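You operate a simulated robot arm through the tools that you are given. There is no shell and no other tool. Be economical: measure what you need, move in short steps, check, and stop when the job is done.

You run a simulated two-armed robot. Do the job below in one go: nothing can be reset, and whatever is moved stays where it is left.

## Task
Count the rubber pieces on the top of the dark table, then put as many of the couplers from the top of the dark table on the grey slab there. Pick up the short blue hose from the oven bench with one hand, pass it to the other hand and put it on the top of the dark table. Stack the job block that says "Blue" from the top of the narrow trolley on top of the job block that says "Black". Put the grey roller from the top of the narrow trolley on top of the yellow slab there. Press the two key three times. Take the purge block and leave it on top of the yellow tape. The order is free. Set down upright: coupler, short blue hose, grey roller.
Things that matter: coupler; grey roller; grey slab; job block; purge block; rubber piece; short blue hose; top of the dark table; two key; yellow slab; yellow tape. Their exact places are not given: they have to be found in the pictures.

It is judged by the outcome, as a careful person would: the job done as asked, and still so three seconds after it is handed in. It fails if anything else is knocked over, pushed out of place, dropped, spilled or broken.

## Robot
Two 7-joint arms with two-finger parallel grippers on one trunk, on a base that drives. Base frame: it is fixed to the floor where the robot stands at the start and does not move with it; the origin is under the middle of the robot, x ahead of it, y to its left, z up; the surface under the hand at the start is at about z = 0.74. Units: m, rad, N and s.
The left shoulder is at the start at [0.05, 0.187, 1.035], the right one opposite. With the tool pointing down near the work surface each hand reaches from about 0.1 to 0.66 m from the robot's upright axis, wherever it stands, measured 20 degrees to its own side. Places, roughly: coupler (4x4x7 cm) [0.8, 0, 0.8]; grey roller (5x5x9 cm) [2.4, 1.9, 0.8]; grey slab [0.5, 0.25, 0.75]; job block [2.5, 1.5, 0.75]; purge block [-0.75, 2.75, 1]; rubber piece (5x3x3 cm) [0.4, 0.5, 0.8]; short blue hose (5x5x10 cm) [2.5, -0.4, 0.9]; top of the dark table [0.7, 0, 0.7]; two key [0.3, 3.1, 0.9]; yellow slab [2.5, 2, 0.75]; yellow tape (11x11x5 cm) [-0.5, 5.4, 1.2]. Payload 3.43 kg a hand.
Tool frame (each hand has its own): the origin (TCP) lies between the finger pads and is the grasp point; the fingertips stand 0.03 m ahead of it; z points along the fingers, y is the line along which they close. The gripper opens to 0.094 m. The fingers are 0.028 m wide and 0.01 m thick; the gripper's body (0.05 by 0.096 m) begins 0.055 m behind the TCP.
Orientation is told as [roll, pitch, yaw] about the base's x, y, z axes, in that order, counted from this pose: with the fingers straight down and closing along the base's y, the tool's x points along the base's -x, its y along +y and its z along -z.

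## Interface
- The arms move only by the tool apply_moves. It takes "left_motion", "right_motion" or both (then of equal length, played together; a hand with none holds still); each is a list of rows, each an object (a shift or turn left out is 0, a gripper value left out holds the last) with "delta_rot": the turn, a rotation vector about the base's x, y, z in units of 60 degrees (1.0 is 60 degrees), a list of three; "offset": the shift along the base's x, y, z in units of 400 mm (1.0 is 400 mm), a list of three; "hand": the gripper command, from -1 (shut) to 1 (fully open), values between in proportion. In form: [{"delta_rot": [rx, ry, rz], "offset": [tx, ty, tz], "hand": hand}, ...]. A call has 1 to 12 rows; each row is the pose to reach, as a shift and turn from the pose commanded when the call began. A call with a number of a shift or a turn outside -1 to 1 is refused whole. Rows are played at 5 a second. More than 0.05 m and 0.15 rad between two rows, or a gripper value outside its range, and nothing of the call is played. Where a pose cannot be reached the arm comes as near as it can. A force on the tool above 40 N (or 10 N above the force at the start of the call, whichever is more), or a blocked arm, ends the call early, and 0.2 s more pass. The fingers move at their own pace (about 0.153 m/s each) and stop on an object; they squeeze with about 28 N. The grip force told is the motor's: it shows also when the fingers shut on nothing. Time passes only in rows, and 0.2 s behind the last, so rows that repeat a pose let the fingers close. It gives the time, the measured TCP pose, the force on the tool (base axes), the opening and the grip force at its end, in the units of the frame above (readings bear some noise), with the torque about the TCP (base axes, N m) and any sound that the robot's microphone picked up.
- Cameras (640 x 400 px; columns grow to the right, rows downward): "scene" is now at [0.1462, 0.0048, 1.1959]; the picture's right is [0.05, -1.00, 0.00], its down [-0.57, -0.03, -0.82] and it looks along [0.82, 0.04, -0.57] (base axes); focal length 214 px, centre (320, 200). "left" rides on the left gripper at [0.076, -0.014, -0.102] in its tool frame; the picture's right is [0.18, 0.98, 0.00], its down [-0.75, 0.14, -0.64] and it looks along [-0.63, 0.12, 0.77] (tool axes); focal length 243 px, centre (320, 200). "right" rides on the right gripper at [0.076, 0.014, -0.103] in its tool frame; the picture's right is [-0.18, 0.98, 0.00], its down [-0.75, -0.14, -0.64] and it looks along [-0.63, -0.12, 0.77] (tool axes); focal length 243 px, centre (320, 200).
- snapshot(camera): a new picture of that camera. It takes no simulated time.
- move_column(by): slides the trunk up (or, below 0, down) by that many m; the arms and the scene camera ride with it, the base frame stays. It gives what a move gives, with no picture.
- base_move(legs): drives the robot by 1 to 6 legs, each [ahead, left, turn to the left] in m, m and rad, along the robot's own axes; the way and the turn of a leg run together, so that a leg with both is an arc; at most 1.5 m and 3.142 rad a leg. The arms and the cameras ride along, it lands a little off, and it stops where it bumps. It gives what a move gives.
- aim_head(pan, tilt): turns the head with the scene camera to pan (to the left, within 1.396 rad either way) and tilt (down, from -0.506 to 1.204), counted from straight ahead of the robot. It gives what a move gives.
- locate(camera, pixels): for up to 12 pixels [column, row] of the newest picture of that camera ("zoom" is the newest enlarged one), the place [x, y, z] in the base frame of the surface seen there, good to about 0.003 m. It takes no simulated time.
- enlarge(camera, box): a new picture of the part [left, top, right, bottom] of that camera's present view, enlarged. It takes no simulated time.
- close_job(): hands the job in; it is judged then, once.

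Work in short steps. Measure before you move; look again where a grasp or a placing could have gone wrong, and mend it. You have 138 turns and 164 pictures in all, those below and enlarged ones among them. Open the grippers and draw the arms clear of the work before you hand the job in, unless the task says otherwise.

The tools are called as a command line: name --argument value ..., lists and objects as JSON in quotes. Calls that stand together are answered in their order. apply_moves: Moves the arms, as the interface text tells. Its arguments: {"type":"object","properties":{"left_motion":{"type":"array"},"right_motion":{"type":"array"}},"required":[]} The other tools are called the same way: move_column (by) slides the trunk up or down; base_move (legs) drives the base; aim_head (pan, tilt) turns the head that bears the scene camera; snapshot (camera) takes a picture; locate (camera, pixels) gives the place of the surface under pixels of a picture; enlarge (camera, box) takes an enlarged picture of a part of a camera's view; close_job () hands the job in.

At the start:

```text
clock: 0.0
left_eef_pos: [0.3924, 0.098, 1.0502]
left_tool_rot: [-0.001, 0.0, 0.001]
left_ft_force: [0.5, -0.2, 0.3]
left_torque: [-0.01, 0.0, -0.02]
left_gripper_width: 0.0939
left_finger_force: 0.1
right_eef_pos: [0.4378, -0.3459, 1.0094]
right_tool_rot: [-0.001, 0.001, 0.001]
right_ft_force: [0.0, 0.0, -0.6]
right_torque: [-0.02, -0.01, 0.01]
right_gripper_width: 0.0941
right_finger_force: 0.0
trunk travel left (down, up): [-0.25, 0.182]
robot x, y, heading: [-0.0008, -0.0002, -0.001]
head pan, tilt: [0.051, 0.609]
```

scene: 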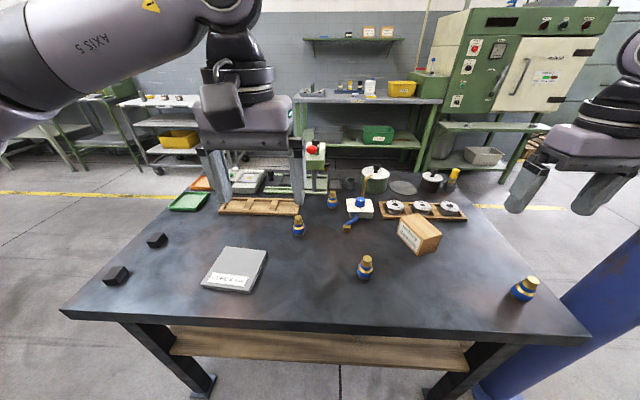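
right: 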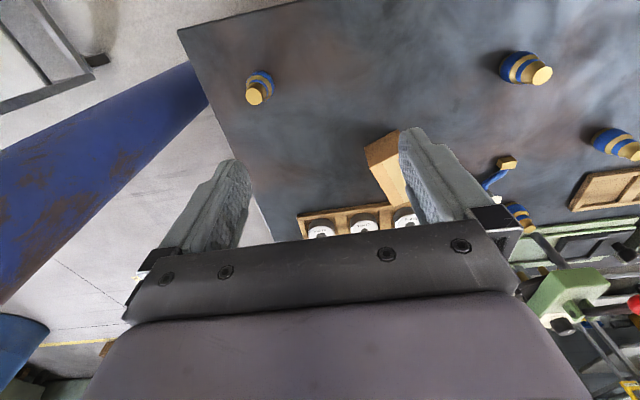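
left: 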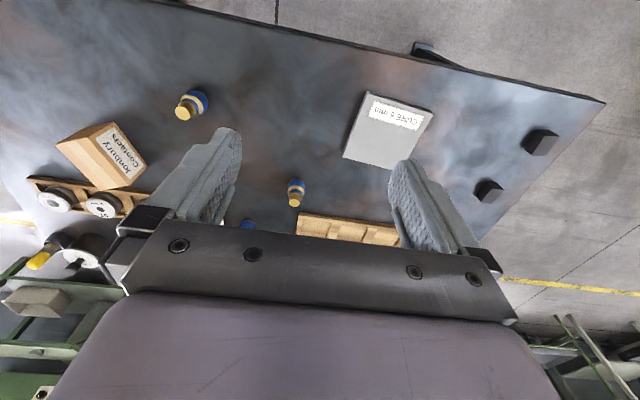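

I see two black rubber pieces near (115,276) and (157,240), and couplers at (299,226), (332,200), (365,267), (524,288). I enlarge to check for hidden ones.

enlarge --camera "scene" --box '[60, 140, 330, 320]'

enlarge --camera "scene" --box '[280, 140, 580, 330]'

locate --camera "scene" --pixels '[[115, 272], [157, 238], [299, 220], [332, 194], [366, 260], [526, 282], [235, 250], [66, 312], [588, 338], [225, 250], [265, 252], [250, 290]]'

```text
2.22 times, centred on (195, 230) of scene
```

zoom: 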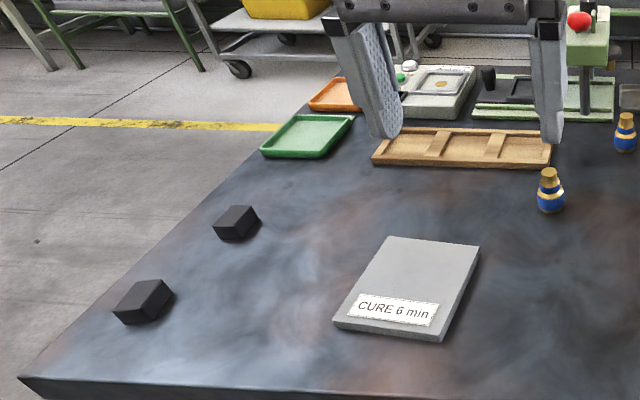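

```text
2.11 times, centred on (430, 235) of scene
```

zoom: 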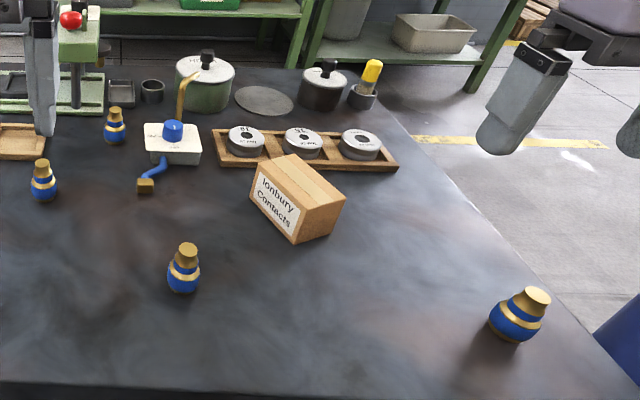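

```text
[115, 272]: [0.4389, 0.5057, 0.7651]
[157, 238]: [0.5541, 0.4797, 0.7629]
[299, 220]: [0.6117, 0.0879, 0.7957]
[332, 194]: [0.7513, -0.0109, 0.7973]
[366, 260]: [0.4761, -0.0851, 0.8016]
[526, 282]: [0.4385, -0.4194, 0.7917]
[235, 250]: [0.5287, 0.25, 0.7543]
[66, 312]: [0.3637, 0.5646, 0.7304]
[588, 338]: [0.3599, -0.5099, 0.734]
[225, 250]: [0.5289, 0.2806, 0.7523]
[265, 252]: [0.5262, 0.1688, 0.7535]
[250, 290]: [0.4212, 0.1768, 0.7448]
```

Rubber count so far: 2. I get the coupler tops and slab corners from the wrist cameras.

locate --camera "left" --pixels '[[294, 202], [183, 112], [369, 92], [432, 113], [407, 168], [345, 156], [297, 186], [193, 100], [385, 150]]'

locate --camera "right" --pixels '[[254, 94], [542, 75], [631, 150], [261, 78], [515, 67], [300, 60]]'

enlarge --camera "left" --box '[240, 60, 480, 230]'

```text
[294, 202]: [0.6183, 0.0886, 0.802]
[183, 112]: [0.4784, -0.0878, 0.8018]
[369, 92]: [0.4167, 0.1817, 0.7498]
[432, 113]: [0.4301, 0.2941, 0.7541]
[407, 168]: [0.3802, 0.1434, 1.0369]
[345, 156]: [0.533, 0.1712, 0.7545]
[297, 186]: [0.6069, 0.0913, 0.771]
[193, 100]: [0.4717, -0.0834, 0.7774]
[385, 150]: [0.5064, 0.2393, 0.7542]
```

```text
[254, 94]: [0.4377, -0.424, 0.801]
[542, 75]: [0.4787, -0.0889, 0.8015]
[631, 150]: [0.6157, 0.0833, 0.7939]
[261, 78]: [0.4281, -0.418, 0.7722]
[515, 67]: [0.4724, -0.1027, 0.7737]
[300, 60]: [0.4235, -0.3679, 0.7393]
```

```text
2.35 times, centred on (360, 145) of left
```

zoom: 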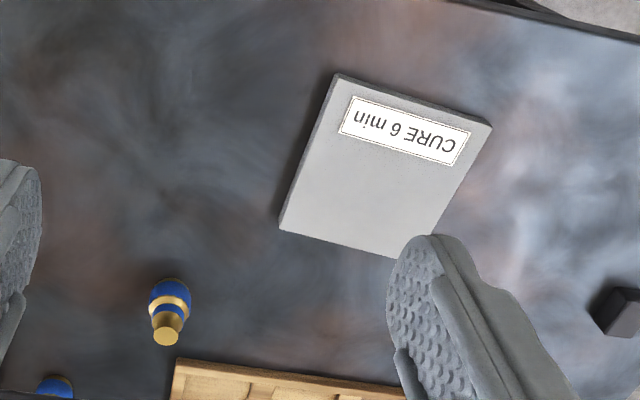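

Couplers are at (0.618,0.089) and (0.478,-0.088), slab centre about (0.478,0.233), top z 0.754. The left hand goes over the first coupler and down.

apply_moves --left_motion '[{"offset": [0.112, -0.005, 0], "hand": 1}, {"offset": [0.224, -0.01, 0]}, {"offset": [0.336, -0.015, 0]}, {"offset": [0.448, -0.02, 0]}, {"offset": [0.562, -0.0235, 0]}, {"offset": [0.562, -0.0235, -0.12]}, {"offset": [0.562, -0.0235, -0.24]}, {"offset": [0.562, -0.0235, -0.36]}, {"offset": [0.562, -0.0235, -0.48]}, {"offset": [0.562, -0.0235, -0.59]}, {"offset": [0.562, -0.0235, -0.69]}, {"offset": [0.562, -0.0235, -0.69]}]'

snapshot --camera "left"

snapshot --camera "scene"

```text
clock: 2.6
left_eef_pos: [0.6109, 0.0884, 0.7822]
left_tool_rot: [0.0, 0.001, 0.001]
left_ft_force: [-0.3, 0.1, 0.5]
left_torque: [-0.01, -0.03, 0.01]
left_gripper_width: 0.0941
left_finger_force: 0.0
left hand out of reach, approached as far as the arm can: row 5, 6, 7, 8, 9, 10, 11, 12
right_eef_pos: [0.4393, -0.3467, 1.011]
right_tool_rot: [0.0, 0.0, 0.0]
right_ft_force: [-0.5, -0.6, 0.0]
right_torque: [-0.03, 0.0, 0.03]
right_gripper_width: 0.0941
right_finger_force: 0.1
trunk travel left (down, up): [-0.25, 0.182]
robot x, y, heading: [0.0013, -0.0, 0.001]
head pan, tilt: [0.051, 0.609]
```

```text
157 pictures are left
```

left: 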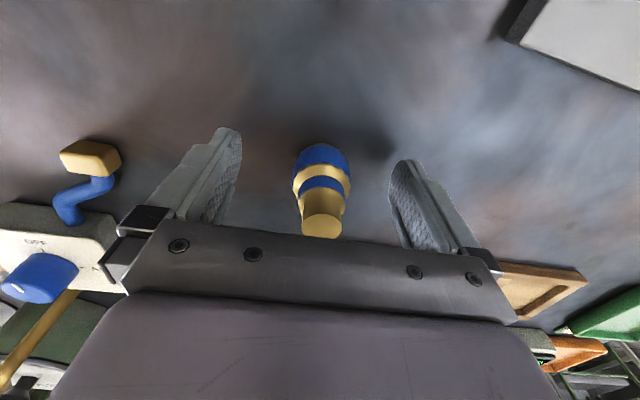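

```text
156 pictures are left
```

scene: 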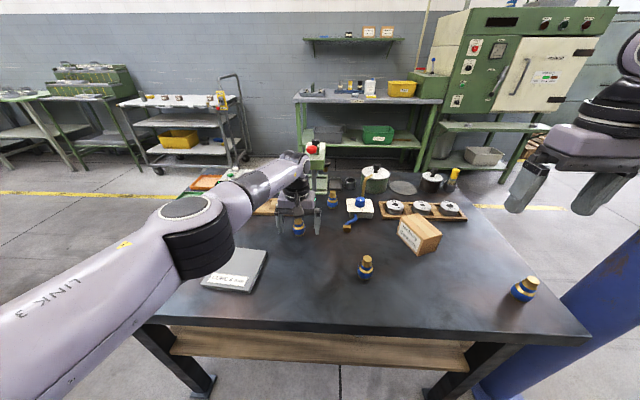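

The TCP is within ~7 mm of the coupler axis and straddles it, at z 0.782. I close here and lift.

apply_moves --left_motion '[{"hand": -1}, {"hand": -1}, {"hand": -1}, {"hand": -1}, {"offset": [0, 0, 0.08]}, {"offset": [-0.05, 0.05, 0.16]}]'

snapshot --camera "left"

```text
clock: 4.0
left_eef_pos: [0.5913, 0.1091, 0.8473]
left_tool_rot: [-0.001, 0.0, 0.005]
left_ft_force: [-0.1, -1.3, -2.0]
left_torque: [0.03, 0.0, 0.05]
left_gripper_width: 0.0369
left_finger_force: 28.1
right_eef_pos: [0.4384, -0.3452, 1.0102]
right_tool_rot: [-0.001, -0.001, 0.002]
right_ft_force: [0.9, -0.5, -0.3]
right_torque: [0.01, 0.0, 0.0]
right_gripper_width: 0.0939
right_finger_force: 0.0
trunk travel left (down, up): [-0.25, 0.182]
robot x, y, heading: [-0.0022, 0.0003, 0.002]
head pan, tilt: [0.051, 0.609]
```

```text
155 pictures are left
```

left: 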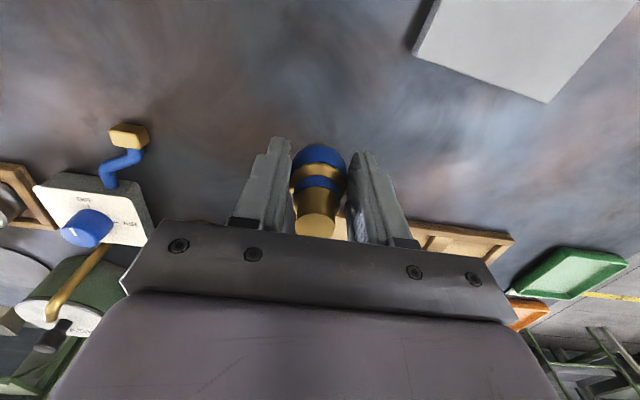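

Held upright (width 0.037). I carry it over the back of the slab and lower to contact, then release and retreat upward.

apply_moves --left_motion '[{"offset": [-0.05, 0.077, 0]}, {"offset": [-0.1, 0.154, 0]}, {"offset": [-0.15, 0.23, 0]}, {"offset": [-0.203, 0.307, 0]}, {"offset": [-0.203, 0.307, 0]}, {"offset": [-0.203, 0.307, -0.06]}, {"offset": [-0.203, 0.307, -0.1]}, {"offset": [-0.203, 0.307, -0.11]}]'

snapshot --camera "left"

```text
clock: 5.8
left_eef_pos: [0.51, 0.2315, 0.804]
left_tool_rot: [0.001, -0.002, 0.003]
left_ft_force: [-0.4, 0.8, -2.0]
left_torque: [0.02, 0.03, 0.04]
left_gripper_width: 0.0367
left_finger_force: 27.4
right_eef_pos: [0.438, -0.3452, 1.0106]
right_tool_rot: [0.001, -0.001, 0.002]
right_ft_force: [0.0, -0.5, 0.3]
right_torque: [0.02, 0.0, 0.0]
right_gripper_width: 0.0937
right_finger_force: 0.1
trunk travel left (down, up): [-0.25, 0.182]
robot x, y, heading: [-0.001, 0.0027, -0.0]
head pan, tilt: [0.051, 0.609]
```

```text
154 pictures are left
```

left: 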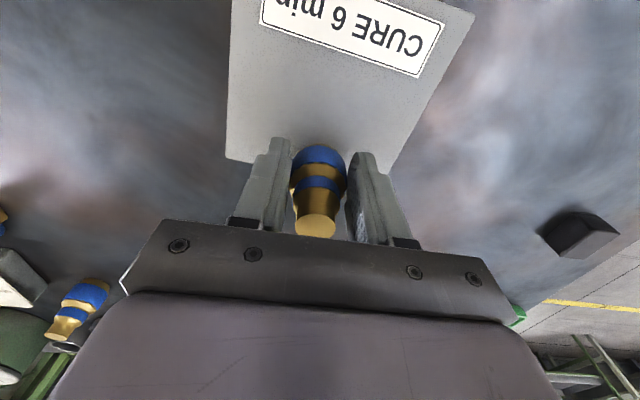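

No contact yet; I shift 8 mm toward the slab's middle, lower slightly to feel contact, and release.

apply_moves --left_motion '[{"offset": [-0.02, 0, 0]}, {"offset": [-0.02, 0, -0.006]}, {"offset": [-0.02, 0, -0.01]}, {"offset": [-0.02, 0, -0.01]}]'

```text
clock: 6.8
left_eef_pos: [0.5019, 0.2321, 0.8011]
left_tool_rot: [0.0, 0.001, 0.002]
left_ft_force: [-0.1, -0.5, -1.1]
left_torque: [0.0, 0.02, 0.01]
left_gripper_width: 0.0369
left_finger_force: 28.2
right_eef_pos: [0.4384, -0.3444, 1.0101]
right_tool_rot: [0.001, 0.0, -0.001]
right_ft_force: [0.0, 0.7, 0.4]
right_torque: [0.0, -0.01, 0.01]
right_gripper_width: 0.0941
right_finger_force: 0.1
trunk travel left (down, up): [-0.25, 0.182]
robot x, y, heading: [0.0006, -0.0, -0.001]
head pan, tilt: [0.051, 0.609]
```

Force has dropped, so it's touching. I open partly and rise straight up, then head toward the second coupler at (0.478,-0.088).

apply_moves --left_motion '[{"hand": 0.4}, {"hand": 0.4}, {"hand": 0.4}, {"offset": [0, 0, 0.1]}, {"offset": [0, 0, 0.2]}, {"offset": [0, 0, 0.3], "hand": 1}, {"offset": [0, -0.11, 0.3]}, {"offset": [0, -0.22, 0.3]}, {"offset": [-0.01, -0.33, 0.3]}, {"offset": [-0.02, -0.44, 0.3]}, {"offset": [-0.04, -0.55, 0.3]}, {"offset": [-0.06, -0.66, 0.3]}]'

snapshot --camera "scene"

```text
clock: 9.4
left_eef_pos: [0.4785, -0.0341, 0.9209]
left_tool_rot: [0.0, 0.001, 0.003]
left_ft_force: [-0.5, 0.4, -0.1]
left_torque: [-0.02, -0.02, -0.01]
left_gripper_width: 0.0939
left_finger_force: 0.0
right_eef_pos: [0.4385, -0.3458, 1.0105]
right_tool_rot: [0.0, -0.001, 0.001]
right_ft_force: [0.0, 0.4, -0.3]
right_torque: [0.02, -0.01, -0.01]
right_gripper_width: 0.0942
right_finger_force: 0.1
trunk travel left (down, up): [-0.25, 0.182]
robot x, y, heading: [0.001, -0.001, 0.001]
head pan, tilt: [0.051, 0.609]
```

```text
153 pictures are left
```

scene: 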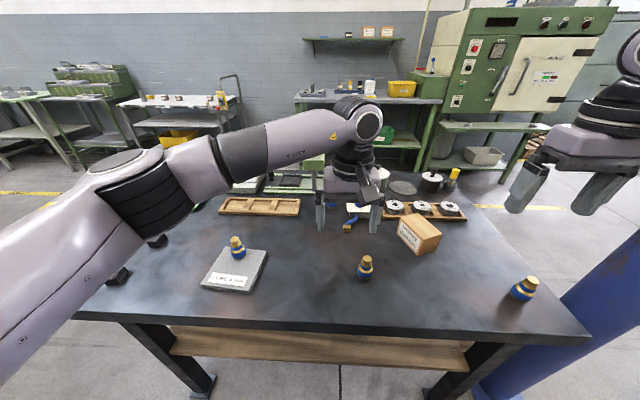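

First coupler stands on the slab. I go down on the second one, close and lift.

apply_moves --left_motion '[{"offset": [-0.006, -0.07, 0]}, {"offset": [-0.006, -0.137, 0]}, {"offset": [-0.006, -0.137, -0.12]}, {"offset": [-0.006, -0.137, -0.24]}, {"offset": [-0.006, -0.137, -0.355]}, {"offset": [-0.006, -0.137, -0.355]}, {"offset": [-0.006, -0.137, -0.355], "hand": -1}, {"offset": [-0.006, -0.137, -0.355]}, {"offset": [-0.006, -0.137, -0.355]}, {"offset": [-0.006, -0.137, -0.355]}, {"offset": [-0.006, -0.137, -0.25]}, {"offset": [-0.006, -0.137, -0.15]}]'

snapshot --camera "left"

```text
clock: 12.0
left_eef_pos: [0.4737, -0.0867, 0.8637]
left_tool_rot: [-0.001, 0.0, 0.001]
left_ft_force: [-1.0, 1.2, -1.5]
left_torque: [0.01, 0.03, 0.01]
left_gripper_width: 0.0362
left_finger_force: 28.1
right_eef_pos: [0.4397, -0.346, 1.0095]
right_tool_rot: [0.001, 0.001, 0.0]
right_ft_force: [-0.7, 0.2, -1.2]
right_torque: [0.0, 0.0, 0.03]
right_gripper_width: 0.0939
right_finger_force: 0.0
trunk travel left (down, up): [-0.25, 0.182]
robot x, y, heading: [-0.0012, 0.0004, -0.002]
head pan, tilt: [0.051, 0.609]
```

```text
152 pictures are left
```

left: 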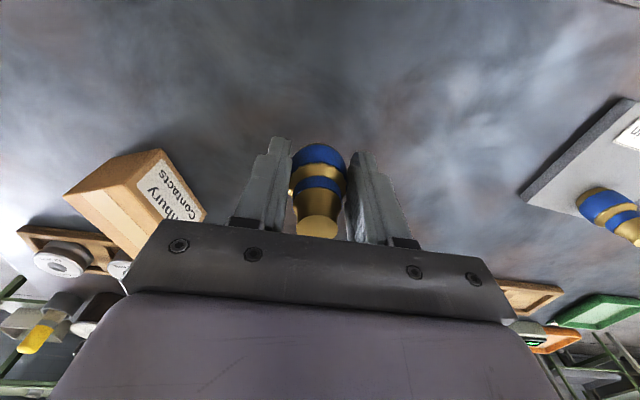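

Held. I carry it to (0.44, 0.238) on the slab's front half.

apply_moves --left_motion '[{"offset": [-0.02, 0.08, 0.06]}, {"offset": [-0.04, 0.18, 0.1]}, {"offset": [-0.06, 0.29, 0.1]}, {"offset": [-0.085, 0.4, 0.1]}, {"offset": [-0.085, 0.51, 0.1]}, {"offset": [-0.085, 0.62, 0.1]}, {"offset": [-0.085, 0.73, 0.1]}, {"offset": [-0.085, 0.81, 0.1]}, {"offset": [-0.085, 0.81, 0]}, {"offset": [-0.085, 0.81, -0.1]}, {"offset": [-0.085, 0.81, -0.15]}, {"offset": [-0.085, 0.81, -0.16]}]'

snapshot --camera "left"

snapshot --camera "scene"

```text
clock: 14.6
left_eef_pos: [0.4403, 0.2361, 0.7962]
left_tool_rot: [0.001, 0.0, 0.002]
left_ft_force: [-0.6, -0.4, -1.9]
left_torque: [0.02, -0.03, -0.02]
left_gripper_width: 0.0366
left_finger_force: 28.0
right_eef_pos: [0.4383, -0.3455, 1.0111]
right_tool_rot: [-0.001, -0.001, 0.001]
right_ft_force: [-0.6, -0.4, 1.1]
right_torque: [-0.02, 0.01, -0.01]
right_gripper_width: 0.0943
right_finger_force: 0.1
trunk travel left (down, up): [-0.25, 0.182]
robot x, y, heading: [-0.0012, 0.003, 0.0]
head pan, tilt: [0.051, 0.609]
```

```text
151 pictures are left
```

left: 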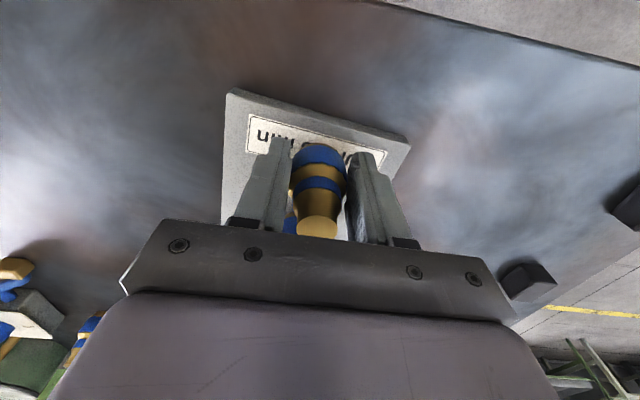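

```text
150 pictures are left
```

scene: 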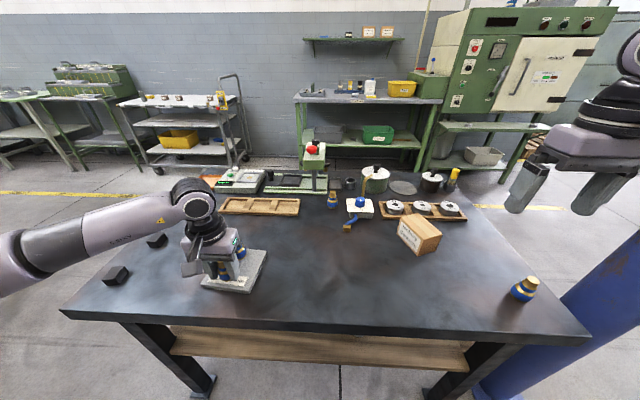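

Not quite in contact; I lower ~3 mm, release, rise, and enlarge the far half of the table to look for hidden rubber pieces.

apply_moves --left_motion '[{"offset": [0, 0, -0.005]}, {"offset": [0, 0, -0.009]}, {"offset": [0, 0, -0.009], "hand": 0.3}, {"offset": [0, 0, -0.009]}, {"offset": [0, 0, -0.009]}, {"offset": [0, 0, 0.1]}, {"offset": [0, 0, 0.22]}, {"offset": [0, 0, 0.34]}, {"offset": [0, 0, 0.45]}]'

enlarge --camera "scene" --box '[190, 150, 350, 250]'

enlarge --camera "scene" --box '[330, 150, 490, 250]'

snapshot --camera "scene"

```text
clock: 16.6
left_eef_pos: [0.4385, 0.239, 0.9762]
left_tool_rot: [0.0, 0.0, 0.001]
left_ft_force: [0.3, 0.3, 0.7]
left_torque: [-0.01, 0.0, -0.02]
left_gripper_width: 0.0611
left_finger_force: 0.0
right_eef_pos: [0.4383, -0.346, 1.0107]
right_tool_rot: [0.0, 0.001, 0.001]
right_ft_force: [-0.7, 0.8, 0.1]
right_torque: [0.01, -0.03, 0.0]
right_gripper_width: 0.094
right_finger_force: 0.0
trunk travel left (down, up): [-0.25, 0.182]
robot x, y, heading: [-0.0012, 0.0016, 0.003]
head pan, tilt: [0.051, 0.609]
```

```text
4.00 times, centred on (270, 200) of scene
```

zoom: 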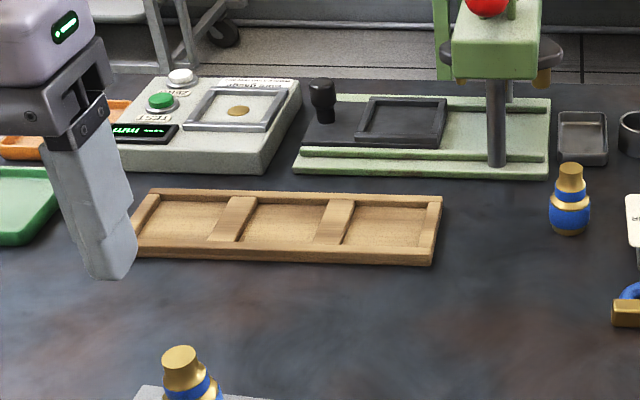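

```text
4.00 times, centred on (410, 200) of scene
```

zoom: 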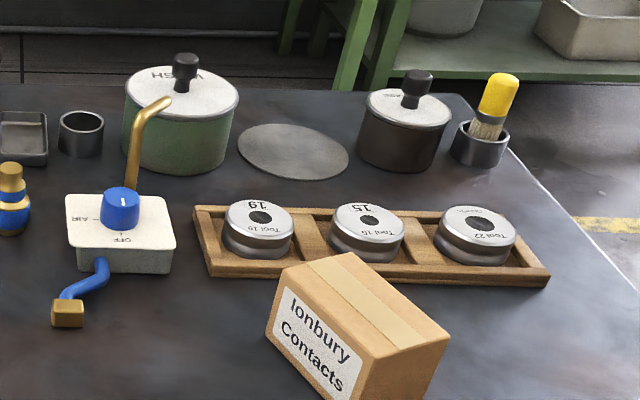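

```text
147 pictures are left
```

scene: 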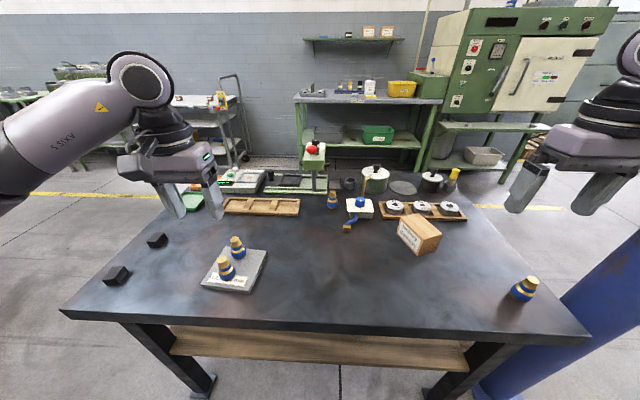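

Both couplers stand on the slab. Now I survey the surroundings, left, right and ahead.

aim_head --pan 1.2 --tilt 0.3

snapshot --camera "scene"

aim_head --pan -1.0 --tilt 0.4

snapshot --camera "scene"

aim_head --pan 0.0 --tilt 0.35

snapshot --camera "scene"

locate --camera "scene" --pixels '[[70, 245], [600, 265], [470, 120], [450, 110], [300, 150], [560, 250], [200, 150], [250, 150], [420, 170], [340, 150], [380, 145], [500, 160]]'

```text
clock: 18.0
left_eef_pos: [0.4398, 0.2386, 0.976]
left_tool_rot: [-0.001, 0.0, 0.002]
left_ft_force: [-0.4, 0.2, 0.3]
left_torque: [-0.01, 0.02, 0.05]
left_gripper_width: 0.061
left_finger_force: 0.0
right_eef_pos: [0.4383, -0.3455, 1.0107]
right_tool_rot: [-0.001, 0.0, 0.001]
right_ft_force: [-0.2, -0.3, -0.2]
right_torque: [-0.01, -0.01, 0.01]
right_gripper_width: 0.094
right_finger_force: 0.0
trunk travel left (down, up): [-0.25, 0.182]
robot x, y, heading: [0.0013, 0.0048, -0.003]
head pan, tilt: [1.201, 0.3]
```

```text
146 pictures are left
```

scene: 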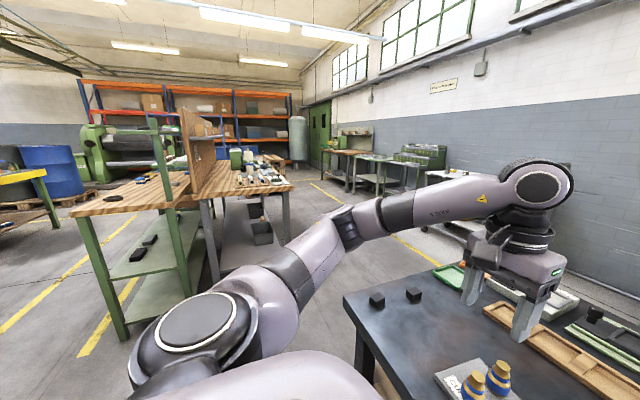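

```text
clock: 20.0
left_eef_pos: [0.4393, 0.2392, 0.9741]
left_tool_rot: [0.0, -0.001, 0.002]
left_ft_force: [0.0, 0.3, 0.3]
left_torque: [0.01, 0.01, 0.0]
left_gripper_width: 0.0609
left_finger_force: 0.1
right_eef_pos: [0.4394, -0.3453, 1.0094]
right_tool_rot: [0.001, 0.0, -0.001]
right_ft_force: [0.5, -0.5, 0.3]
right_torque: [0.01, 0.0, 0.03]
right_gripper_width: 0.0939
right_finger_force: 0.2
trunk travel left (down, up): [-0.25, 0.182]
robot x, y, heading: [0.0012, 0.0015, -0.001]
head pan, tilt: [-1.0, 0.4]
```

```text
145 pictures are left
```

scene: 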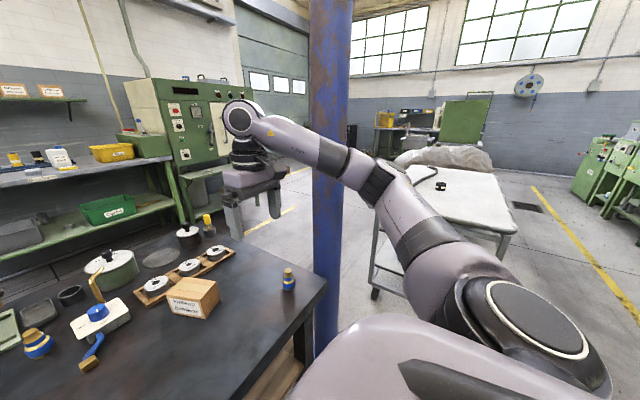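

```text
clock: 21.3
left_eef_pos: [0.4398, 0.238, 0.9752]
left_tool_rot: [0.0, -0.002, 0.001]
left_ft_force: [-0.5, -0.3, 0.6]
left_torque: [0.0, -0.01, 0.01]
left_gripper_width: 0.0615
left_finger_force: 0.0
right_eef_pos: [0.4403, -0.3465, 1.0098]
right_tool_rot: [-0.001, 0.0, 0.0]
right_ft_force: [-0.4, 0.4, -0.4]
right_torque: [0.0, -0.01, 0.01]
right_gripper_width: 0.0941
right_finger_force: 0.1
trunk travel left (down, up): [-0.25, 0.182]
robot x, y, heading: [-0.0016, 0.0002, -0.002]
head pan, tilt: [0.0, 0.351]
```

```text
144 pictures are left
```

scene: 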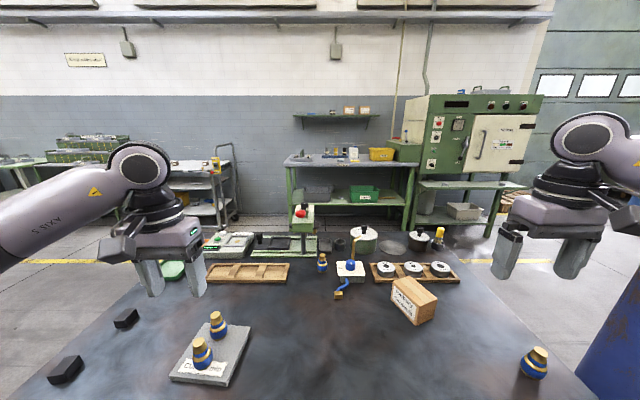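

```text
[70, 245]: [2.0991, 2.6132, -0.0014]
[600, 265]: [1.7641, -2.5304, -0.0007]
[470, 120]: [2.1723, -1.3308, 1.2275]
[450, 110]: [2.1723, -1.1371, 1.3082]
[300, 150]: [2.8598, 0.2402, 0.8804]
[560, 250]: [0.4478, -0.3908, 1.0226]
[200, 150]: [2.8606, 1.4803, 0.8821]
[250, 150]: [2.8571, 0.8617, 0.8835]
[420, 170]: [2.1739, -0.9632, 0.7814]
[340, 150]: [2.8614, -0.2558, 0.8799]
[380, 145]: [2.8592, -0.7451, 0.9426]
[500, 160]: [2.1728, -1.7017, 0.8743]
```

I enlarge the oven bench and the trolley, and locate the table's far edge.

enlarge --camera "scene" --box '[270, 100, 430, 200]'

locate --camera "zoom" --pixels '[[70, 245], [300, 265], [480, 250], [80, 270], [560, 255], [370, 215], [330, 215], [290, 215], [150, 225], [80, 380], [410, 230], [240, 230]]'

enlarge --camera "scene" --box '[190, 215, 470, 290]'

locate --camera "scene" --pixels '[[336, 228], [436, 226], [200, 245], [275, 232], [290, 205], [235, 230], [145, 258], [410, 305], [600, 330], [637, 300], [395, 290], [435, 290]]'

```text
4.00 times, centred on (350, 150) of scene
```

zoom: 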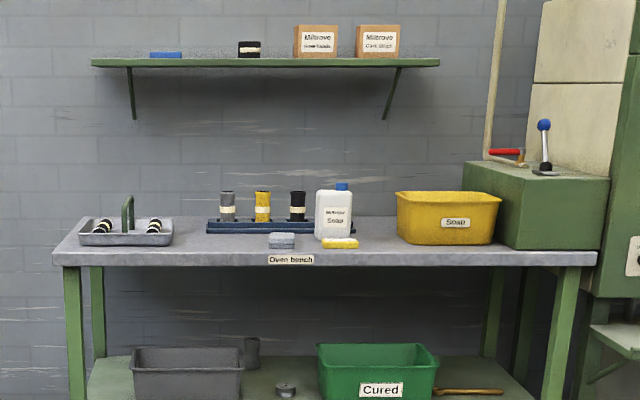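

```text
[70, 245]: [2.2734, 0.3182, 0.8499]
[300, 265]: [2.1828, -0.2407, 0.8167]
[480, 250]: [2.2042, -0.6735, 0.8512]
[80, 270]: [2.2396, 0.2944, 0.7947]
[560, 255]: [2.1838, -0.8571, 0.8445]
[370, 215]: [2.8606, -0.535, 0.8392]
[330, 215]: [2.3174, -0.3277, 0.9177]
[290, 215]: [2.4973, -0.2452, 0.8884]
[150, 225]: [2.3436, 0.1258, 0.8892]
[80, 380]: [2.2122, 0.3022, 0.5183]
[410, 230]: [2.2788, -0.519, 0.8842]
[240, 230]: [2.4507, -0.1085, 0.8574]
```

```text
2.29 times, centred on (330, 252) of scene
```

zoom: 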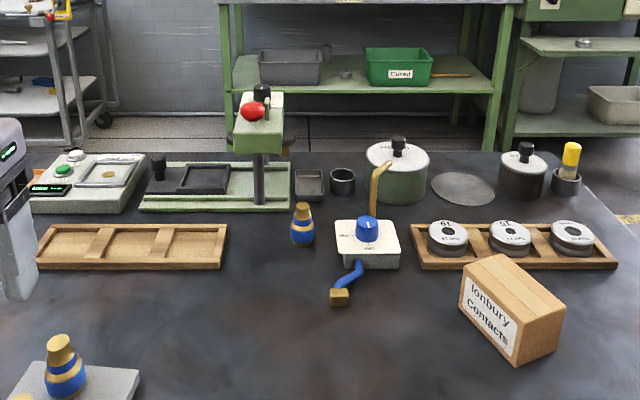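

```text
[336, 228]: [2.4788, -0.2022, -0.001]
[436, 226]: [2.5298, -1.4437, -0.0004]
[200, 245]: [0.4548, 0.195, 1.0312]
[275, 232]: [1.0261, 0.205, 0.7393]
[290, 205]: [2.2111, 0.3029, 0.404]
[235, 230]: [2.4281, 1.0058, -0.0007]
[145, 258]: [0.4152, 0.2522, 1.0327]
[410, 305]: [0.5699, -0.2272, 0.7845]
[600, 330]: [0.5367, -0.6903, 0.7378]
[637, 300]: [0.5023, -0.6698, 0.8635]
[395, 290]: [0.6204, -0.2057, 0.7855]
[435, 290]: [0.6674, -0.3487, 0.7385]
```

The blue hose is likely hidden behind the white soap bottle (rack extends behind it). Before driving, I look left with locates to learn the free floor.

aim_head --pan 1.2 --tilt 0.45

snapshot --camera "scene"

locate --camera "scene" --pixels '[[125, 300], [80, 190], [130, 150], [215, 240], [290, 215], [280, 130], [250, 130], [180, 120], [440, 190], [350, 270], [345, 260], [100, 150]]'

enlarge --camera "scene" --box '[60, 20, 320, 180]'

```text
clock: 22.7
left_eef_pos: [0.44, 0.2392, 0.9744]
left_tool_rot: [-0.001, 0.001, 0.002]
left_ft_force: [0.7, -0.3, -0.3]
left_torque: [0.0, -0.01, -0.03]
left_gripper_width: 0.0607
left_finger_force: 0.0
right_eef_pos: [0.4386, -0.3456, 1.0089]
right_tool_rot: [-0.001, 0.0, 0.0]
right_ft_force: [-0.4, -0.3, 0.2]
right_torque: [-0.02, -0.01, 0.01]
right_gripper_width: 0.0941
right_finger_force: 0.0
trunk travel left (down, up): [-0.25, 0.182]
robot x, y, heading: [0.0005, -0.0, 0.002]
head pan, tilt: [1.201, 0.45]
```

```text
141 pictures are left
```

scene: 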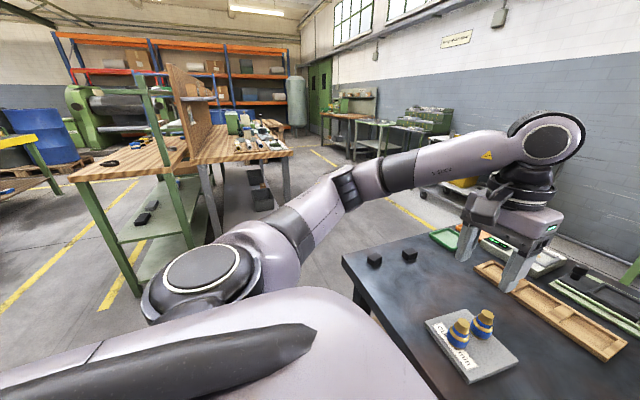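

```text
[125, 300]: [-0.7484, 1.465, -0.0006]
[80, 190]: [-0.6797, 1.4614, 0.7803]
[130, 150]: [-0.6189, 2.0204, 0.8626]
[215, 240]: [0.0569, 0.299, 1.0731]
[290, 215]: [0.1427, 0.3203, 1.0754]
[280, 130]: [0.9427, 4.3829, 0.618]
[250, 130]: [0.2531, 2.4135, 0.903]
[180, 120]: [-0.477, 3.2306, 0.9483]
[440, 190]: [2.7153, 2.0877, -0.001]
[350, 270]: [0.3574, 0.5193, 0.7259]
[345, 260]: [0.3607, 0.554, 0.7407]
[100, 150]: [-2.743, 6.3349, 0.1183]
```

```text
2.46 times, centred on (190, 100) of scene
```

zoom: 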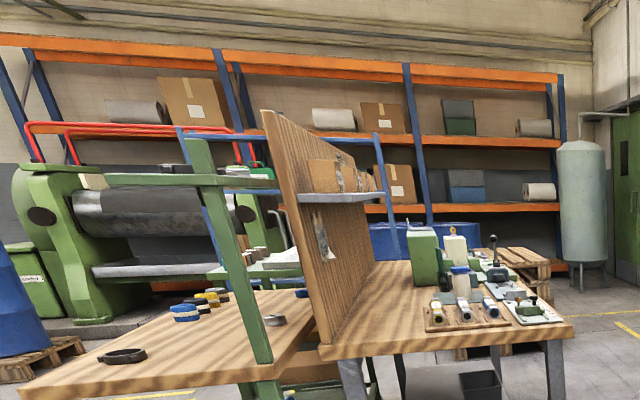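

I locate the corners of the wooden benches to set the lane width.

locate --camera "scene" --pixels '[[192, 166], [205, 163], [290, 155], [150, 175], [160, 130], [170, 80], [240, 158], [200, 220], [215, 215], [285, 200], [180, 195], [195, 240]]'

aim_head --pan 0.8 --tilt 1.15

snapshot --camera "scene"

```text
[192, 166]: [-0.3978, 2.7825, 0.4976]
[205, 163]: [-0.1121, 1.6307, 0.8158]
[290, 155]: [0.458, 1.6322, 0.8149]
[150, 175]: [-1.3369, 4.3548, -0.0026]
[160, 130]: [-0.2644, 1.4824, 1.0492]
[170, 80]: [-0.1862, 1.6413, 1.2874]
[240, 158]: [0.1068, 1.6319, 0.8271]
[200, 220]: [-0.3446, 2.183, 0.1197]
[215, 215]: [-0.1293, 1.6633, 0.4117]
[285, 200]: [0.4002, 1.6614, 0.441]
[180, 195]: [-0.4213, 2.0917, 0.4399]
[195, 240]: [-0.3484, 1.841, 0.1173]
```

```text
clock: 23.8
left_eef_pos: [0.4399, 0.2393, 0.9769]
left_tool_rot: [0.0, -0.001, 0.002]
left_ft_force: [0.3, 0.0, 0.3]
left_torque: [0.02, -0.01, -0.03]
left_gripper_width: 0.0614
left_finger_force: 0.0
right_eef_pos: [0.4388, -0.3458, 1.0102]
right_tool_rot: [0.0, 0.001, 0.002]
right_ft_force: [0.6, -1.3, -0.4]
right_torque: [0.06, 0.02, 0.02]
right_gripper_width: 0.0941
right_finger_force: 0.1
trunk travel left (down, up): [-0.25, 0.182]
robot x, y, heading: [-0.0041, 0.0012, 0.003]
head pan, tilt: [0.799, 1.15]
```

```text
139 pictures are left
```

scene: 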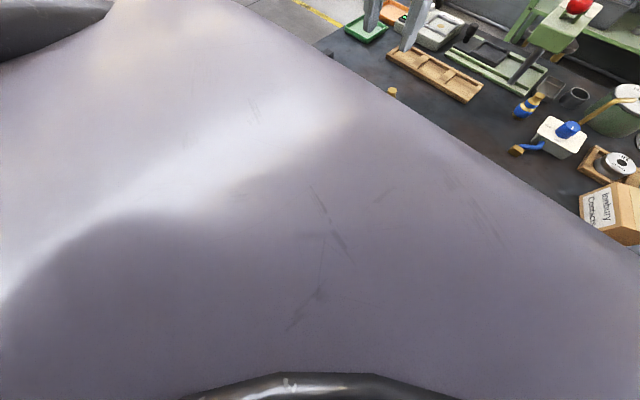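

The lane between dark table (y 0.56) and benches (y≥1.63; post at (-0.26,1.48)) is wide enough. I strafe left ~1.03 then drive ahead 1.5.

base_move --legs '[[0, 1.03, 0], [1.45, 0, 0]]'

aim_head --pan 0.3 --tilt 0.5

snapshot --camera "scene"

```text
clock: 39.7
left_eef_pos: [1.8715, 1.2428, 0.9752]
left_tool_rot: [0.0, 0.0, -0.003]
left_ft_force: [0.1, 0.5, 1.0]
left_torque: [0.03, -0.03, 0.02]
left_gripper_width: 0.0609
left_finger_force: 0.1
right_eef_pos: [1.8668, 0.6588, 1.0108]
right_tool_rot: [0.0, 0.0, -0.004]
right_ft_force: [-0.9, -0.3, 0.1]
right_torque: [0.0, 0.0, 0.01]
right_gripper_width: 0.094
right_finger_force: 0.0
trunk travel left (down, up): [-0.25, 0.182]
robot x, y, heading: [1.429, 1.006, -0.0]
head pan, tilt: [0.799, 1.15]
```

```text
clock: 40.7
left_eef_pos: [1.8712, 1.2422, 0.9748]
left_tool_rot: [0.0, 0.0, -0.003]
left_ft_force: [-0.7, 0.3, -0.7]
left_torque: [0.03, 0.02, 0.0]
left_gripper_width: 0.061
left_finger_force: 0.1
right_eef_pos: [1.8671, 0.659, 1.0106]
right_tool_rot: [0.0, 0.0, -0.003]
right_ft_force: [-0.1, 0.5, 0.2]
right_torque: [-0.02, 0.02, -0.01]
right_gripper_width: 0.0939
right_finger_force: 0.0
trunk travel left (down, up): [-0.25, 0.182]
robot x, y, heading: [1.4276, 1.0022, -0.004]
head pan, tilt: [0.3, 0.499]
```

```text
138 pictures are left
```

scene: 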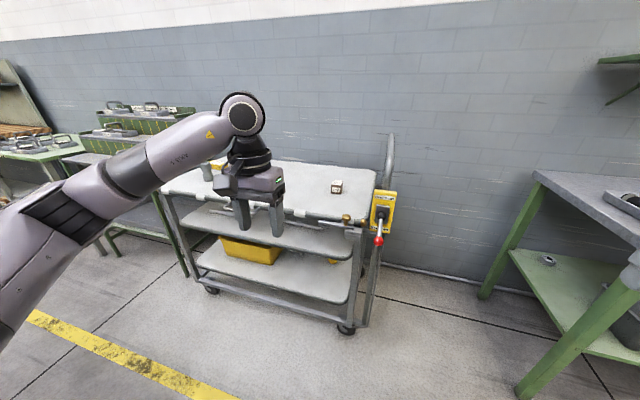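

The trolley is ahead left. I locate its front edge.

locate --camera "scene" --pixels '[[170, 193], [362, 225], [374, 172], [337, 187], [380, 212], [205, 290], [345, 325], [300, 200]]'

base_move --legs '[[0, 0.75, 0]]'

aim_head --pan 0.0 --tilt 0.5

snapshot --camera "scene"

```text
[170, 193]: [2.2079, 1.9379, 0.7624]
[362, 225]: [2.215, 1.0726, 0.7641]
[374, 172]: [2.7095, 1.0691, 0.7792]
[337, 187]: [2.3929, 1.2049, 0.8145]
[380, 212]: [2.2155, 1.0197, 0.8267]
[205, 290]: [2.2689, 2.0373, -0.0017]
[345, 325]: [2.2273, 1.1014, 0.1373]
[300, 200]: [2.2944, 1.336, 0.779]
```

```text
clock: 47.6
left_eef_pos: [1.8757, 1.9842, 0.9757]
left_tool_rot: [0.001, 0.0, -0.005]
left_ft_force: [-0.6, 0.1, 0.7]
left_torque: [-0.01, -0.01, -0.01]
left_gripper_width: 0.0614
left_finger_force: 0.1
right_eef_pos: [1.8705, 1.4008, 1.0105]
right_tool_rot: [0.001, -0.001, -0.007]
right_ft_force: [-0.1, -0.8, 0.4]
right_torque: [-0.01, 0.0, -0.02]
right_gripper_width: 0.0941
right_finger_force: 0.0
trunk travel left (down, up): [-0.25, 0.182]
robot x, y, heading: [1.4365, 1.7494, -0.005]
head pan, tilt: [0.3, 0.499]
```

```text
clock: 48.4
left_eef_pos: [1.8755, 1.9838, 0.9749]
left_tool_rot: [0.0, 0.0, -0.006]
left_ft_force: [0.6, -0.9, 0.7]
left_torque: [-0.04, -0.01, 0.02]
left_gripper_width: 0.0609
left_finger_force: 0.0
right_eef_pos: [1.8706, 1.4004, 1.0098]
right_tool_rot: [0.0, 0.0, -0.007]
right_ft_force: [-0.2, -0.1, -0.8]
right_torque: [-0.02, 0.02, 0.01]
right_gripper_width: 0.0941
right_finger_force: 0.0
trunk travel left (down, up): [-0.25, 0.182]
robot x, y, heading: [1.4357, 1.751, -0.008]
head pan, tilt: [0.0, 0.499]
```

```text
137 pictures are left
```

scene: 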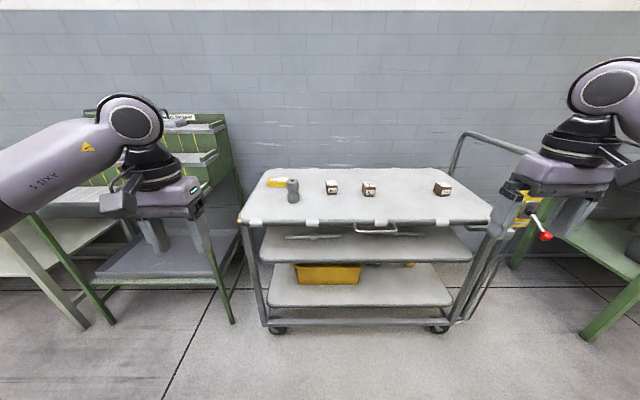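

I drive 0.4 m closer and look.

base_move --legs '[[0.4, 0, 0.008]]'

aim_head --pan 0.0 --tilt 0.7

snapshot --camera "scene"

enlarge --camera "scene" --box '[200, 100, 520, 300]'

snapshot --camera "left"

```text
clock: 50.9
left_eef_pos: [2.2686, 1.986, 0.9752]
left_tool_rot: [-0.001, 0.0, 0.0]
left_ft_force: [-0.3, -0.6, 0.2]
left_torque: [0.01, 0.04, 0.02]
left_gripper_width: 0.0612
left_finger_force: 0.0
right_eef_pos: [2.2678, 1.4016, 1.0092]
right_tool_rot: [-0.001, -0.001, 0.0]
right_ft_force: [0.3, -0.5, -1.2]
right_torque: [0.0, 0.03, 0.03]
right_gripper_width: 0.0939
right_finger_force: 0.1
trunk travel left (down, up): [-0.25, 0.182]
robot x, y, heading: [1.8297, 1.7465, 0.001]
head pan, tilt: [0.0, 0.499]
```

```text
clock: 51.6
left_eef_pos: [2.2694, 1.9858, 0.9753]
left_tool_rot: [0.0, 0.001, 0.003]
left_ft_force: [0.4, 1.0, -0.3]
left_torque: [0.0, -0.01, 0.0]
left_gripper_width: 0.0609
left_finger_force: 0.1
right_eef_pos: [2.2688, 1.4013, 1.0105]
right_tool_rot: [-0.001, -0.001, 0.0]
right_ft_force: [0.1, 0.0, -0.3]
right_torque: [-0.03, 0.02, 0.0]
right_gripper_width: 0.0941
right_finger_force: 0.0
trunk travel left (down, up): [-0.25, 0.182]
robot x, y, heading: [1.83, 1.7494, -0.0]
head pan, tilt: [0.0, 0.7]
```

```text
136 pictures are left
```

scene: 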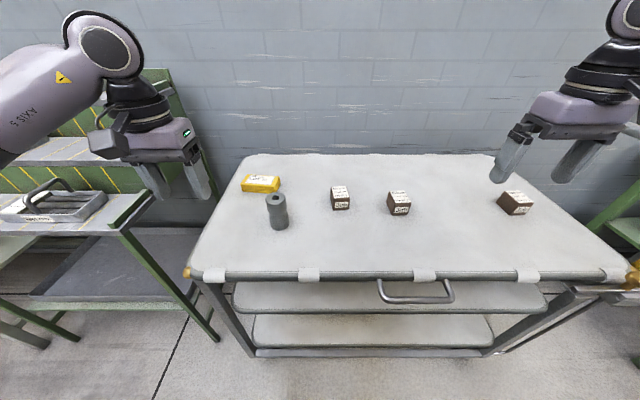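

```text
2.00 times, centred on (360, 200) of scene
```

zoom: 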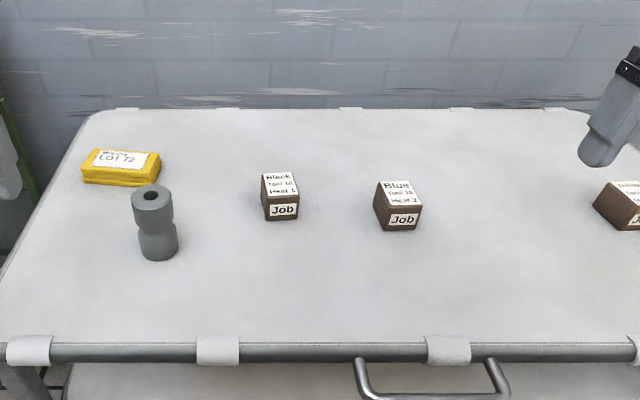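

```text
134 pictures are left
```

left: 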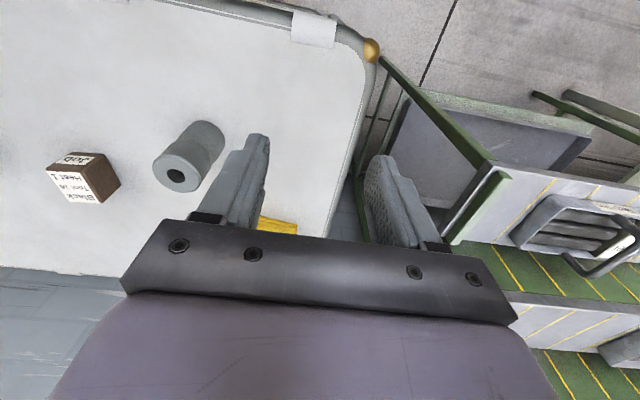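

Black and Blue blocks are clear. I locate their top faces, the roller, and the yellow slab.

locate --camera "zoom" --pixels '[[262, 174], [291, 173], [298, 194], [267, 195], [379, 182], [409, 181], [422, 203], [388, 205], [152, 194], [95, 150], [158, 155], [150, 181]]'

locate --camera "left" --pixels '[[176, 175], [55, 165], [75, 200], [100, 190], [205, 130], [140, 220]]'

locate --camera "scene" --pixels '[[350, 230], [280, 240], [340, 198], [400, 197], [262, 182]]'

enlarge --camera "scene" --box '[230, 160, 430, 250]'

```text
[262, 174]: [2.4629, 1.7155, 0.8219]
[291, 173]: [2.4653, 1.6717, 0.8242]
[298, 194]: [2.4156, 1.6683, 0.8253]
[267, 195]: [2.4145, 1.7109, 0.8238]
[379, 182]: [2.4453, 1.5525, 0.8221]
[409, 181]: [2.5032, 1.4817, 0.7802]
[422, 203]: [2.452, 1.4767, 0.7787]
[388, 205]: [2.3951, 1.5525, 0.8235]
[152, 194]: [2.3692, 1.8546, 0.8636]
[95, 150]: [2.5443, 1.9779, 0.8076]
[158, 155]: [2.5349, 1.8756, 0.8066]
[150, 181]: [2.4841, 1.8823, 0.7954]
```

```text
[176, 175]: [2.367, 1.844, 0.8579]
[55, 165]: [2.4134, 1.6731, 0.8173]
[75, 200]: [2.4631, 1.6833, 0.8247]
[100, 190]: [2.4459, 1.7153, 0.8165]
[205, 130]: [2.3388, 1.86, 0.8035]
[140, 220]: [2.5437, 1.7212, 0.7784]
```

```text
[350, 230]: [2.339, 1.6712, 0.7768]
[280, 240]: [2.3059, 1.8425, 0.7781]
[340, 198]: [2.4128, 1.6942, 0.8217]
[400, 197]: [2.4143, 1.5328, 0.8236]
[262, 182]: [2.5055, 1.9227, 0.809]
```

```text
3.20 times, centred on (330, 205) of scene
```

zoom: 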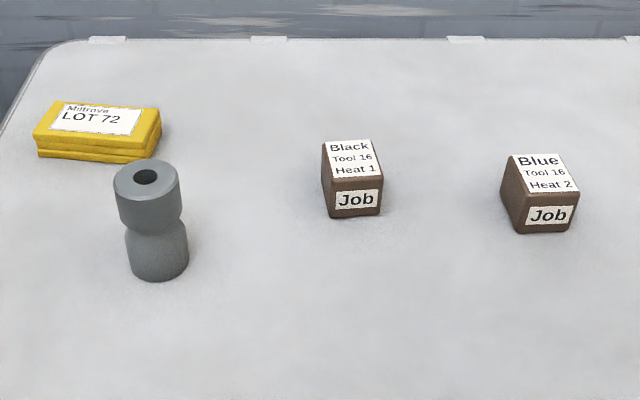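

locate --camera "zoom" --pixels '[[517, 160], [560, 156], [574, 188], [526, 192], [64, 104], [156, 109], [145, 136], [36, 134], [147, 163], [147, 197], [325, 143], [368, 142]]'

```text
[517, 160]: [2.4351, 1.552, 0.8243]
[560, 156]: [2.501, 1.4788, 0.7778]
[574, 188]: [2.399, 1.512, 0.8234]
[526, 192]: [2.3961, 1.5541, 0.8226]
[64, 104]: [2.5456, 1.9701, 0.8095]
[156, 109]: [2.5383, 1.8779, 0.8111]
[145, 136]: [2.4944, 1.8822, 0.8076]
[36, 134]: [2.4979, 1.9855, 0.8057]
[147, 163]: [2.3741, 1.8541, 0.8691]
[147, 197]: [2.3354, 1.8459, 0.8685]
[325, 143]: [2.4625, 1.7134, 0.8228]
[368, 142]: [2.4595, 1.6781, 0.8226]
```

Roller centre ≈(2.366,1.850), slab centre ≈(2.520,1.930) — slightly beyond reach. I look straight down to see how far the base protrudes before creeping closer.

aim_head --pan 0.0 --tilt 1.2

snapshot --camera "scene"

```text
clock: 52.6
left_eef_pos: [2.2688, 1.9858, 0.9755]
left_tool_rot: [0.0, 0.001, 0.001]
left_ft_force: [0.0, -0.2, 0.2]
left_torque: [0.0, -0.02, -0.02]
left_gripper_width: 0.0612
left_finger_force: 0.0
right_eef_pos: [2.2681, 1.4023, 1.0105]
right_tool_rot: [0.001, -0.002, 0.0]
right_ft_force: [0.0, 0.1, 0.3]
right_torque: [0.03, -0.01, -0.01]
right_gripper_width: 0.0937
right_finger_force: 0.1
trunk travel left (down, up): [-0.25, 0.182]
robot x, y, heading: [1.8283, 1.7439, 0.001]
head pan, tilt: [0.0, 1.201]
```

```text
132 pictures are left
```

scene: 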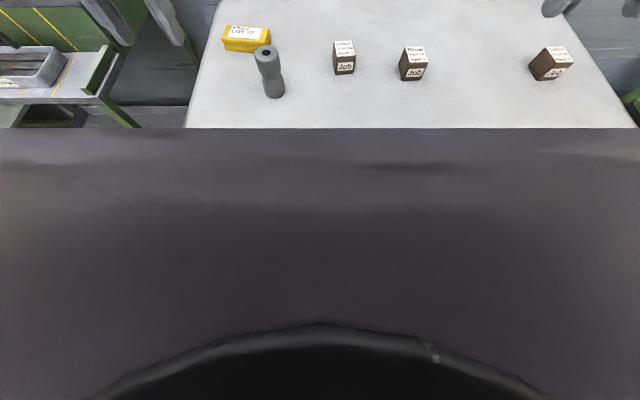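

locate --camera "scene" --pixels '[[320, 132], [320, 200], [320, 300], [320, 122], [100, 132], [600, 132]]'

```text
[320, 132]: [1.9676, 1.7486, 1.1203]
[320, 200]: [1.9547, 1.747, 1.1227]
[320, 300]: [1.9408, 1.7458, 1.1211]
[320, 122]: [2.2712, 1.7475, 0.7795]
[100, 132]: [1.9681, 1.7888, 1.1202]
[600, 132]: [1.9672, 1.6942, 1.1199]
```

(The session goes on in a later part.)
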